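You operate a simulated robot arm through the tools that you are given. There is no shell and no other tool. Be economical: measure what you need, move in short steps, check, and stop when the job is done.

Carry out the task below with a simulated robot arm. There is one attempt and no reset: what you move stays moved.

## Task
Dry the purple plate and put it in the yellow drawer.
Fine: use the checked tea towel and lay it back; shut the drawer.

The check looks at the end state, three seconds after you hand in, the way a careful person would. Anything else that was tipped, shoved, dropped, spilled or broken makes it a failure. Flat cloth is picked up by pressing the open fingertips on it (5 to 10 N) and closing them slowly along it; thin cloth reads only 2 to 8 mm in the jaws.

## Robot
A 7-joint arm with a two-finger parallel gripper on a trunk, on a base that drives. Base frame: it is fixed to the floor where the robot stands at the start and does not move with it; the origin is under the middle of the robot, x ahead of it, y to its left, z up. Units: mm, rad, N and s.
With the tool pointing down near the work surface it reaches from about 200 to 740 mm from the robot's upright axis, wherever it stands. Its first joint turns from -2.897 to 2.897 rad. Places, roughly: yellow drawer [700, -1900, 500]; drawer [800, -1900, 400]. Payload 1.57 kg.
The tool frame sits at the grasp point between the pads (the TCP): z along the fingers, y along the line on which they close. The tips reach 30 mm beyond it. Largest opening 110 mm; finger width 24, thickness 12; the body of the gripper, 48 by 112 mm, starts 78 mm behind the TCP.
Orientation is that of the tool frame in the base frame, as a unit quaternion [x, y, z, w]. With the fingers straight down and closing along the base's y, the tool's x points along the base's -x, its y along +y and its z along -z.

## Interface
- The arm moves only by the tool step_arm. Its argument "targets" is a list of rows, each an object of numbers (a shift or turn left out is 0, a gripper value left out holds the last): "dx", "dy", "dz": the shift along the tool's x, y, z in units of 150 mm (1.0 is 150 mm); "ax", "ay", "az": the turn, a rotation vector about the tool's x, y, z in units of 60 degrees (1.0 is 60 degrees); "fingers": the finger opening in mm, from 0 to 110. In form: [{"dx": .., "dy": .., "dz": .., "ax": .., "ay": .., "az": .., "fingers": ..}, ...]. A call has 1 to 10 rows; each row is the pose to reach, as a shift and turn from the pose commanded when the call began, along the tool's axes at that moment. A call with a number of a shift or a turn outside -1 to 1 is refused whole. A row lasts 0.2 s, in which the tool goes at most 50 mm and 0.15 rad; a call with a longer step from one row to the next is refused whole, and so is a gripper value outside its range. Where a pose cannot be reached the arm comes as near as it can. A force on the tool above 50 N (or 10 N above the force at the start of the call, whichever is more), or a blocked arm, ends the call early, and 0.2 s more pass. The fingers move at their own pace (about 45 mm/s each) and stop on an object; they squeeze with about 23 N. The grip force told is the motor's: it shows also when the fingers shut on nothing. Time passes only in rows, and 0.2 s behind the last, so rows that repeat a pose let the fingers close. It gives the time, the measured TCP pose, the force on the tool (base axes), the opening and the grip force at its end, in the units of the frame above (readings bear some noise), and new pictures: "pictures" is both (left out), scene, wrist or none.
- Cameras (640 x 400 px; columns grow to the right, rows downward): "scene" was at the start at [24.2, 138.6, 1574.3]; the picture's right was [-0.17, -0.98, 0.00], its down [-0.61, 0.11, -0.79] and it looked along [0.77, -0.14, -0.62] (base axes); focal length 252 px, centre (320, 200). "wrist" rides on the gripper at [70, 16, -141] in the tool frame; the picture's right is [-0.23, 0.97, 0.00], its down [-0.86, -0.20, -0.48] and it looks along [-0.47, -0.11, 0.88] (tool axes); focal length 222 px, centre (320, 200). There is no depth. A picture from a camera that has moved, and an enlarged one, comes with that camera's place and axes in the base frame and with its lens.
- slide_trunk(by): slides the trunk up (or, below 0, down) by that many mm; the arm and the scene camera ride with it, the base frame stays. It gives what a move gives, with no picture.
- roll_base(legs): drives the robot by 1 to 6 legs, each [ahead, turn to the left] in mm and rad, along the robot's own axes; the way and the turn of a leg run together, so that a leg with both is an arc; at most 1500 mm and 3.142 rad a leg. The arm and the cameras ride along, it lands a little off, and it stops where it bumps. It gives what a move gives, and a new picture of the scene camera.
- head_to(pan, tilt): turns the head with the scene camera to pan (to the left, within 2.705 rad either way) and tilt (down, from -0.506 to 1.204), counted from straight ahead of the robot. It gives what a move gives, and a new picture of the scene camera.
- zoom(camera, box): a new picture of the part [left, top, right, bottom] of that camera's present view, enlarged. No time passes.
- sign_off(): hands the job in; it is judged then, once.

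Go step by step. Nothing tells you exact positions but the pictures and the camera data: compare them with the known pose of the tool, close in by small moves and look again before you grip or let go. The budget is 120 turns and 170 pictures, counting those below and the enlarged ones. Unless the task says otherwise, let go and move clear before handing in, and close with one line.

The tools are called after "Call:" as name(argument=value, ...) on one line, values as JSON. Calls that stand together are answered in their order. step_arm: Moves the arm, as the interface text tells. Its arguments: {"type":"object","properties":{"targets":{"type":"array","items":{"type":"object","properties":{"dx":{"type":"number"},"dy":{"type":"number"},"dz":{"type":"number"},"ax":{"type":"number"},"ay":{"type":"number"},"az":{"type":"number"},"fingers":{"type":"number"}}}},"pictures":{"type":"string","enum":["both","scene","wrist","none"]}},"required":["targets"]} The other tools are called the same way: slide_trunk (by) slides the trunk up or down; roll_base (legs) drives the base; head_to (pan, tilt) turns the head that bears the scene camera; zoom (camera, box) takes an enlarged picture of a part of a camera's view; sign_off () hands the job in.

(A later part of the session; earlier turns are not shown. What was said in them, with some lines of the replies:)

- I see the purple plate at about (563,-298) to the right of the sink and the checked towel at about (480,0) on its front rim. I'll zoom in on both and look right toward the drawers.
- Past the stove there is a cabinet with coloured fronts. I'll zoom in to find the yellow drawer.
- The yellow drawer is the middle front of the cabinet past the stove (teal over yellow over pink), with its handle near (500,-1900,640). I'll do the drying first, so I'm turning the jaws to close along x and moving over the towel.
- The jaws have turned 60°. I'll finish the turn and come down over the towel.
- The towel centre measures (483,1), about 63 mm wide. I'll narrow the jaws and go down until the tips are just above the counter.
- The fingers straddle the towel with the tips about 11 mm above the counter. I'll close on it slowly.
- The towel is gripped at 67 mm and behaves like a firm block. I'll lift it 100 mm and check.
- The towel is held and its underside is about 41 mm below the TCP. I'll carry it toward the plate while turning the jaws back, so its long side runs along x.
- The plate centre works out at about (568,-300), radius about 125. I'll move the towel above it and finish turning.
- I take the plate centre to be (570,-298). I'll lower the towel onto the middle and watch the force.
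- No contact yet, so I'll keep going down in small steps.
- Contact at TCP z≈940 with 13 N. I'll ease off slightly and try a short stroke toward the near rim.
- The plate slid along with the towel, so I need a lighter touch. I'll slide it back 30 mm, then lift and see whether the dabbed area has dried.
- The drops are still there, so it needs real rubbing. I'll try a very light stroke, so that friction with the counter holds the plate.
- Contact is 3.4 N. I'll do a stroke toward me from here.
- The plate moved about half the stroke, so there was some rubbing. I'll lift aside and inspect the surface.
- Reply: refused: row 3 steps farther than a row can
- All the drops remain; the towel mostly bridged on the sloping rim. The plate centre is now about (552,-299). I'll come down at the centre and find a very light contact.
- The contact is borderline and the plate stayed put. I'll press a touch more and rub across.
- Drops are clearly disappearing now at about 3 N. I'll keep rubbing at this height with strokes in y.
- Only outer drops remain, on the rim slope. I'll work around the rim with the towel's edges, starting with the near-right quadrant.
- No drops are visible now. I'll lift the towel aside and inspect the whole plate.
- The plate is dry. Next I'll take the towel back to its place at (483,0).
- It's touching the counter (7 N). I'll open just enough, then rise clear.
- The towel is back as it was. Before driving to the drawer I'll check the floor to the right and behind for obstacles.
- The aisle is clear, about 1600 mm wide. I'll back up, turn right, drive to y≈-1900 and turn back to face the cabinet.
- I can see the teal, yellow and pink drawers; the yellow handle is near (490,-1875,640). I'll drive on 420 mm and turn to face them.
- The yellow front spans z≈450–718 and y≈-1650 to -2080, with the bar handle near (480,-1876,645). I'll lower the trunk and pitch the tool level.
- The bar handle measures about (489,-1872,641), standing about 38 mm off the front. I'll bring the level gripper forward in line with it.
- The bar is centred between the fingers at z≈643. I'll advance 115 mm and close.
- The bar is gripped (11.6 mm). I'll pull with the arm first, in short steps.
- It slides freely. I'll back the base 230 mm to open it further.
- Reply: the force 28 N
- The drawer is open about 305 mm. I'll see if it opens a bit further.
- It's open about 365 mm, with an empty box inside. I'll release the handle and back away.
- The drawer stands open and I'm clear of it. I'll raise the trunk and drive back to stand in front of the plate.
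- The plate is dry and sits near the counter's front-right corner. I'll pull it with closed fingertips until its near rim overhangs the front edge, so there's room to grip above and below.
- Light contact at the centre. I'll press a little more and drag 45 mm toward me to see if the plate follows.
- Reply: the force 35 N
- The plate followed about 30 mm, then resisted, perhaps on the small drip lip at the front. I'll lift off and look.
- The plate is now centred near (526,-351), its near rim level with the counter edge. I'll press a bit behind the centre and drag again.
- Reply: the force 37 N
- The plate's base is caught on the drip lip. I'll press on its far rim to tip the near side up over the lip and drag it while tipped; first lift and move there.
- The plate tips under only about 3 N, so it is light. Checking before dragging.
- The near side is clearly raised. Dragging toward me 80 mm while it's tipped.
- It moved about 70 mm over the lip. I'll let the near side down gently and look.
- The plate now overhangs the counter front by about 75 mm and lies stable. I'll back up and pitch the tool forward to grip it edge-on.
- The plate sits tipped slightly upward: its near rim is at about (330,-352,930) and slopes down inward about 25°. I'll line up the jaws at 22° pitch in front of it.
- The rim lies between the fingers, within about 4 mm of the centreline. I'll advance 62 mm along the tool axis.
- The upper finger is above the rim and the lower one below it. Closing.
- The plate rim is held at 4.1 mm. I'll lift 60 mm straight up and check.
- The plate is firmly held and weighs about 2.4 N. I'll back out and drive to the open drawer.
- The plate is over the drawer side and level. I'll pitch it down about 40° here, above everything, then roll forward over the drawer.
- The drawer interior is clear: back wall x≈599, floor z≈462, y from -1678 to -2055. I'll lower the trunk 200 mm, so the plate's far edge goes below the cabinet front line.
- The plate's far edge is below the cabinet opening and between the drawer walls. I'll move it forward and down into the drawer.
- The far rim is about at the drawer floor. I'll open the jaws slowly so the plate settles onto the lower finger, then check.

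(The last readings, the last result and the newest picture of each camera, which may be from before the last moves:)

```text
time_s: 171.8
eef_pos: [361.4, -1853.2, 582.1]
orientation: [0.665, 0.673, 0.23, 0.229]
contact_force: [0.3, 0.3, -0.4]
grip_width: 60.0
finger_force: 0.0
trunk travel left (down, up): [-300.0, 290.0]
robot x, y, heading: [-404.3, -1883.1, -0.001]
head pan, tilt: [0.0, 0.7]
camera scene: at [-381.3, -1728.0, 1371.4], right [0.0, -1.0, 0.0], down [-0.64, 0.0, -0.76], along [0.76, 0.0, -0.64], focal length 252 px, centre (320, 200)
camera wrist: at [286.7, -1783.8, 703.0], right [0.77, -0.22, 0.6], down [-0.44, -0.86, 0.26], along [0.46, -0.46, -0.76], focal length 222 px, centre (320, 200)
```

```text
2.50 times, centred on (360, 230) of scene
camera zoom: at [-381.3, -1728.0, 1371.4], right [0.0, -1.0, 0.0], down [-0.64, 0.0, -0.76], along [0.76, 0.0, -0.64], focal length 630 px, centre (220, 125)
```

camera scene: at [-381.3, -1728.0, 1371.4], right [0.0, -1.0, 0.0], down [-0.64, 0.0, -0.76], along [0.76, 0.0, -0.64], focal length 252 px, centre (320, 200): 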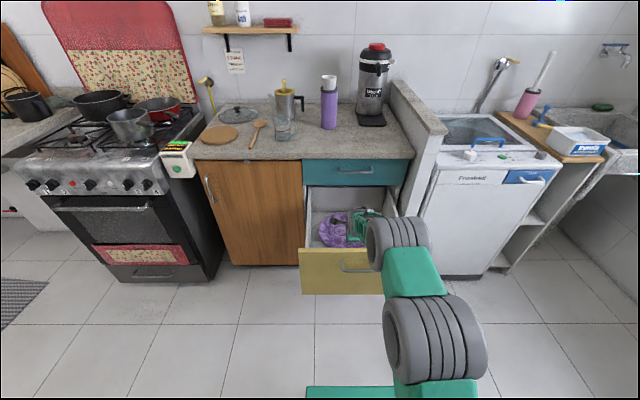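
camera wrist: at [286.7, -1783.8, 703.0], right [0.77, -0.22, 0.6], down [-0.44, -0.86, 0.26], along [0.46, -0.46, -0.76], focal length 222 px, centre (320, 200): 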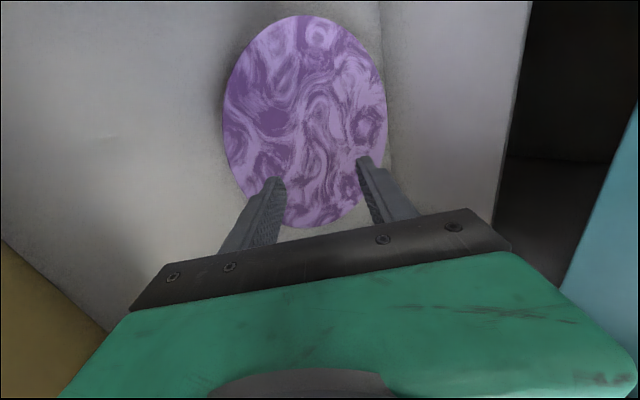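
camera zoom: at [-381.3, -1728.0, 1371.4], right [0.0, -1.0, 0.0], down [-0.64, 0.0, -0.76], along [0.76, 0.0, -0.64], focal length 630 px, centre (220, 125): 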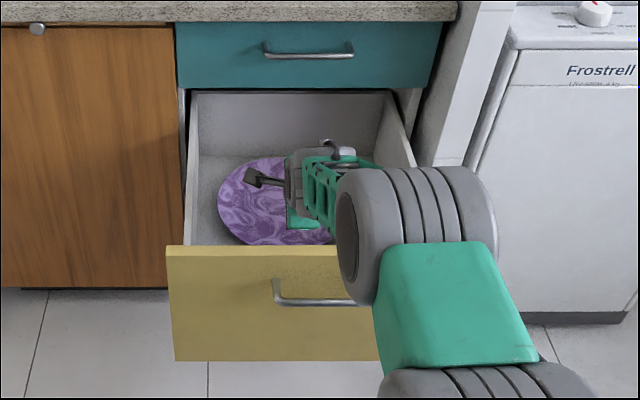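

The plate slipped down and lies flat in the drawer, intact. I'll raise straight out with the trunk, then back off.

Call:
slide_trunk(by=250)

Call:
roll_base(legs=[[-330, 0]])

Call:
zoom(camera="scene", box=[270, 120, 430, 270])

```text
time_s: 174.4
eef_pos: [361.6, -1852.4, 830.7]
orientation: [0.664, 0.673, 0.23, 0.229]
contact_force: [0.7, -0.5, -0.2]
grip_width: 59.9
finger_force: 0.1
trunk travel left (down, up): [-550.0, 40.0]
robot x, y, heading: [-408.9, -1882.0, 0.004]
head pan, tilt: [0.0, 0.7]
```

```text
time_s: 176.5
eef_pos: [34.6, -1854.0, 830.2]
orientation: [0.666, 0.672, 0.23, 0.23]
contact_force: [-0.9, -0.6, 0.0]
grip_width: 60.0
finger_force: 0.0
trunk travel left (down, up): [-550.0, 40.0]
robot x, y, heading: [-730.5, -1882.0, -0.007]
head pan, tilt: [0.0, 0.7]
camera scene: at [-707.6, -1727.6, 1621.4], right [0.0, -1.0, 0.0], down [-0.64, 0.0, -0.77], along [0.77, 0.0, -0.64], focal length 252 px, centre (320, 200)
```

scene: 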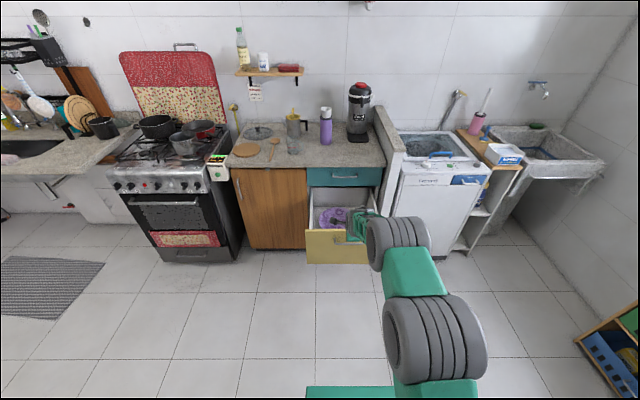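

```text
2.67 times, centred on (350, 195) of scene
camera zoom: at [-707.6, -1727.6, 1621.4], right [0.0, -1.0, 0.0], down [-0.64, 0.0, -0.77], along [0.77, 0.0, -0.64], focal length 672 px, centre (240, 213)
```

zoom: 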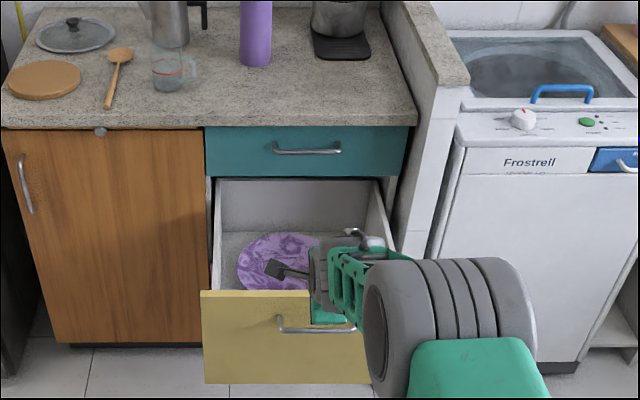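

The plate lies flat in the drawer. Now I'll level the closed fingers and lower to about z 590, below the handle, to push the drawer shut.

Call:
step_arm(targets=[{"ax": -0.14, "fingers": 0}, {"ax": -0.28}, {"ax": -0.42}, {"ax": -0.56}, {"ax": -0.7}, {"ax": -0.84}, {"ax": -0.867}], pictures="none")

Call:
slide_trunk(by=-240)

Call:
step_arm(targets=[{"dx": -0.07}], pictures="both")

```text
time_s: 178.1
eef_pos: [34.6, -1854.0, 830.1]
orientation: [0.497, 0.503, 0.501, 0.498]
contact_force: [0.5, -0.5, 0.1]
grip_width: 0.0
finger_force: 21.4
trunk travel left (down, up): [-550.0, 40.0]
robot x, y, heading: [-730.1, -1881.3, -0.006]
head pan, tilt: [0.0, 0.7]
```

```text
time_s: 180.6
eef_pos: [34.7, -1855.1, 591.3]
orientation: [0.498, 0.503, 0.501, 0.498]
contact_force: [-0.6, -0.3, 0.1]
grip_width: 0.3
finger_force: 20.9
trunk travel left (down, up): [-310.0, 280.0]
robot x, y, heading: [-731.4, -1881.5, -0.003]
head pan, tilt: [0.0, 0.7]
```

```text
time_s: 181.0
eef_pos: [33.6, -1865.5, 591.3]
orientation: [0.498, 0.503, 0.501, 0.498]
contact_force: [0.8, 0.2, 0.3]
grip_width: 0.0
finger_force: 21.8
trunk travel left (down, up): [-310.0, 280.0]
robot x, y, heading: [-731.2, -1882.4, -0.006]
head pan, tilt: [0.0, 0.7]
camera scene: at [-707.3, -1727.4, 1381.4], right [0.0, -1.0, 0.0], down [-0.64, 0.0, -0.76], along [0.76, 0.0, -0.64], focal length 252 px, centre (320, 200)
camera wrist: at [-106.9, -1796.1, 607.8], right [0.0, -0.23, 0.97], down [-0.47, -0.86, -0.2], along [0.88, -0.46, -0.11], focal length 222 px, centre (320, 200)
```

scene: 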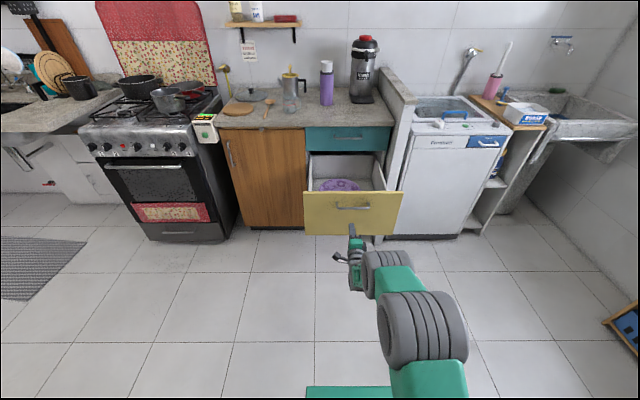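
wrist: 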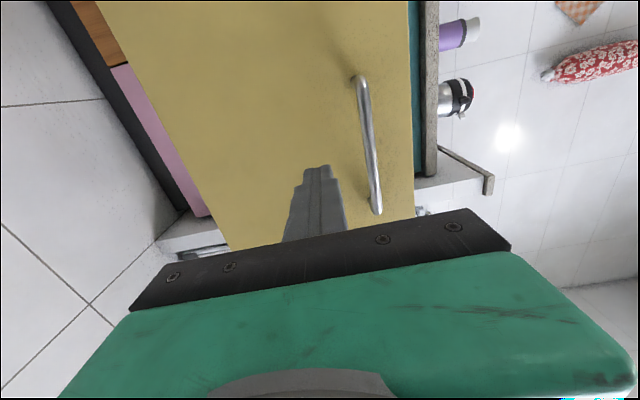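

I'm lined up below the handle. I'll drive forward to push the drawer most of the way, then finish with the arm.

Call:
roll_base(legs=[[200, 0], [190, 0]])

```text
time_s: 183.8
eef_pos: [425.3, -1866.0, 590.7]
orientation: [0.498, 0.503, 0.501, 0.498]
contact_force: [0.0, -0.7, 0.1]
grip_width: 0.0
finger_force: 21.1
trunk travel left (down, up): [-310.0, 280.0]
robot x, y, heading: [-341.7, -1885.5, -0.006]
head pan, tilt: [0.0, 0.7]
camera scene: at [-317.3, -1728.7, 1381.4], right [0.0, -1.0, 0.0], down [-0.64, 0.0, -0.77], along [0.77, 0.0, -0.64], focal length 252 px, centre (320, 200)
```

scene: 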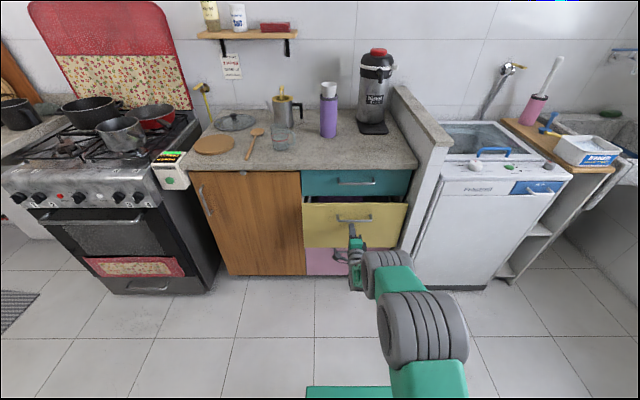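

It's nearly shut, with about 70 mm to go. I'll push the rest with the arm until it meets the stop.

Call:
step_arm(targets=[{"dz": 0.08}, {"dz": 0.16}, {"dz": 0.24}, {"dz": 0.32}, {"dz": 0.4}, {"dz": 0.45}], pictures="none")

Call:
step_arm(targets=[{"dz": 0.02}, {"dz": 0.04}, {"dz": 0.06}], pictures="scene")

Call:
zoom(camera="scene", box=[280, 150, 430, 280])

```text
time_s: 185.3
eef_pos: [487.4, -1866.4, 592.2]
orientation: [0.497, 0.502, 0.502, 0.499]
contact_force: [-34.6, 0.0, 17.0]
grip_width: 0.4
finger_force: 20.7
trunk travel left (down, up): [-310.0, 280.0]
robot x, y, heading: [-342.1, -1883.0, -0.003]
head pan, tilt: [0.0, 0.7]
stopped in row 6: the force on the tool passed its limit (the readings are from after the stop); the commanded pose is now the measured one
```

```text
time_s: 185.6
eef_pos: [487.1, -1867.4, 592.3]
orientation: [0.497, 0.502, 0.502, 0.499]
contact_force: [-36.4, 0.3, 18.2]
grip_width: 0.0
finger_force: 21.3
trunk travel left (down, up): [-310.0, 280.0]
robot x, y, heading: [-344.8, -1883.9, -0.003]
head pan, tilt: [0.0, 0.7]
stopped in row 1: the force on the tool passed its limit (the readings are from after the stop); the commanded pose is now the measured one
camera scene: at [-323.2, -1728.7, 1381.6], right [0.0, -1.0, 0.0], down [-0.64, 0.0, -0.77], along [0.77, 0.0, -0.64], focal length 252 px, centre (320, 200)
```

scene: 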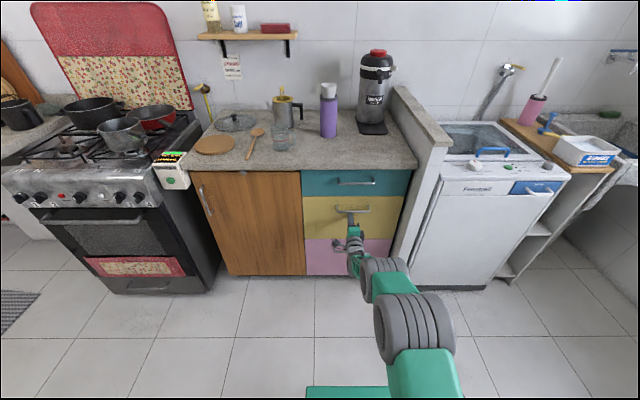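

```text
3.08 times, centred on (355, 215) of scene
camera zoom: at [-323.2, -1728.7, 1381.6], right [0.0, -1.0, 0.0], down [-0.64, 0.0, -0.77], along [0.77, 0.0, -0.64], focal length 775 px, centre (212, 154)
```

zoom: 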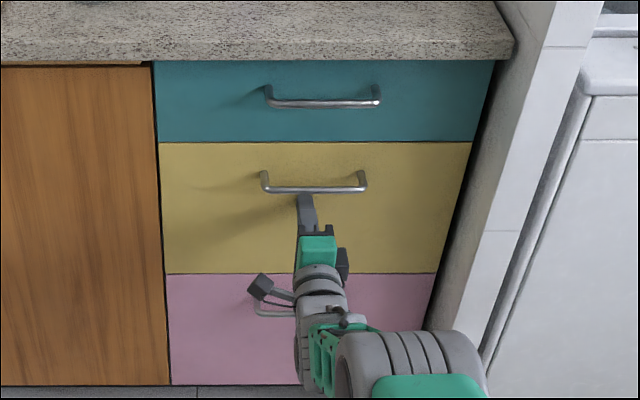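

The drawer is shut flush. I'll back away and check that it stays shut and the towel is in place.

Call:
step_arm(targets=[{"dz": -0.05}, {"dz": -0.2}, {"dz": -0.4}, {"dz": -0.6}], pictures="none")

Call:
roll_base(legs=[[-250, 0]])

Call:
zoom(camera="scene", box=[270, 120, 430, 270])

Call:
head_to(pan=0.9, tilt=0.4)

```text
time_s: 186.6
eef_pos: [398.2, -1867.1, 588.2]
orientation: [0.498, 0.503, 0.501, 0.498]
contact_force: [0.2, -0.3, 0.8]
grip_width: 0.0
finger_force: 20.8
trunk travel left (down, up): [-310.0, 280.0]
robot x, y, heading: [-341.9, -1884.4, -0.004]
head pan, tilt: [0.0, 0.7]
```

```text
time_s: 188.4
eef_pos: [148.3, -1866.8, 587.6]
orientation: [0.498, 0.504, 0.501, 0.497]
contact_force: [0.5, -0.2, 0.2]
grip_width: 0.0
finger_force: 21.0
trunk travel left (down, up): [-310.0, 280.0]
robot x, y, heading: [-592.1, -1884.0, 0.001]
head pan, tilt: [0.0, 0.7]
camera scene: at [-567.9, -1728.0, 1381.4], right [0.0, -1.0, 0.0], down [-0.64, 0.0, -0.76], along [0.76, 0.0, -0.64], focal length 252 px, centre (320, 200)
```

scene: 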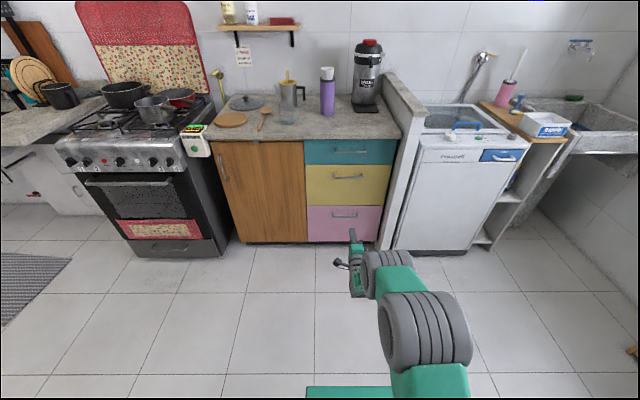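

```text
2.67 times, centred on (350, 195) of scene
camera zoom: at [-567.9, -1728.0, 1381.4], right [0.0, -1.0, 0.0], down [-0.64, 0.0, -0.76], along [0.76, 0.0, -0.64], focal length 672 px, centre (240, 213)
```

zoom: 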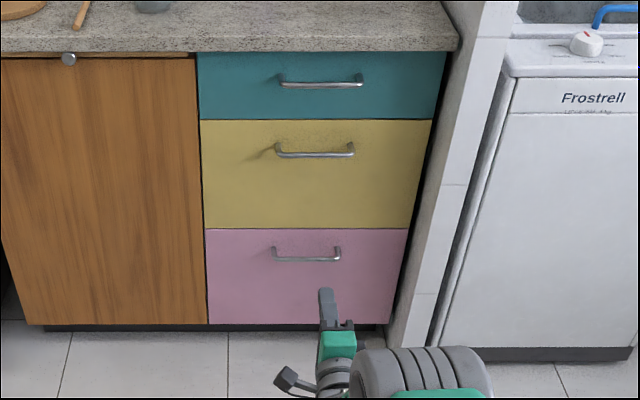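

```text
time_s: 189.6
eef_pos: [150.4, -1867.1, 588.0]
orientation: [0.498, 0.503, 0.501, 0.498]
contact_force: [0.4, 0.7, 1.1]
grip_width: 0.0
finger_force: 21.1
trunk travel left (down, up): [-310.0, 280.0]
robot x, y, heading: [-592.5, -1883.9, 0.0]
head pan, tilt: [0.901, 0.4]
camera scene: at [-595.2, -1655.4, 1408.2], right [0.78, -0.62, 0.0], down [-0.24, -0.3, -0.92], along [0.57, 0.72, -0.39], focal length 252 px, centre (320, 200)
```

scene: 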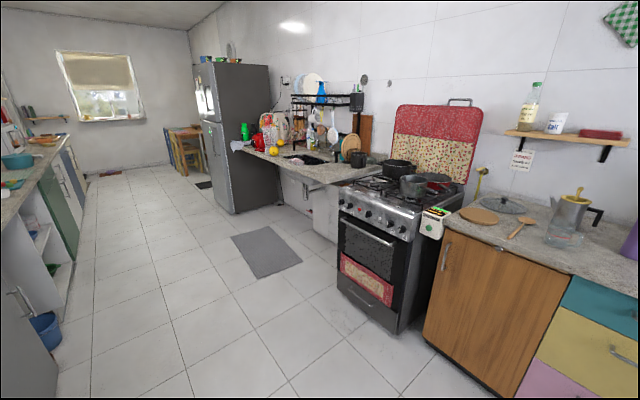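

The yellow drawer is flush, the towel is on the sink rim, the kitchen is undisturbed, and the gripper is clear, so I'm handing in.

Call:
sign_off()

```text
The job is handed in.
```

I dried the purple plate with the checked tea towel and laid the towel back on the sink rim. The plate is flat in the yellow drawer, and the drawer is shut. When I opened the gripper the plate slid the last few centimetres to the drawer floor; it looked undamaged.
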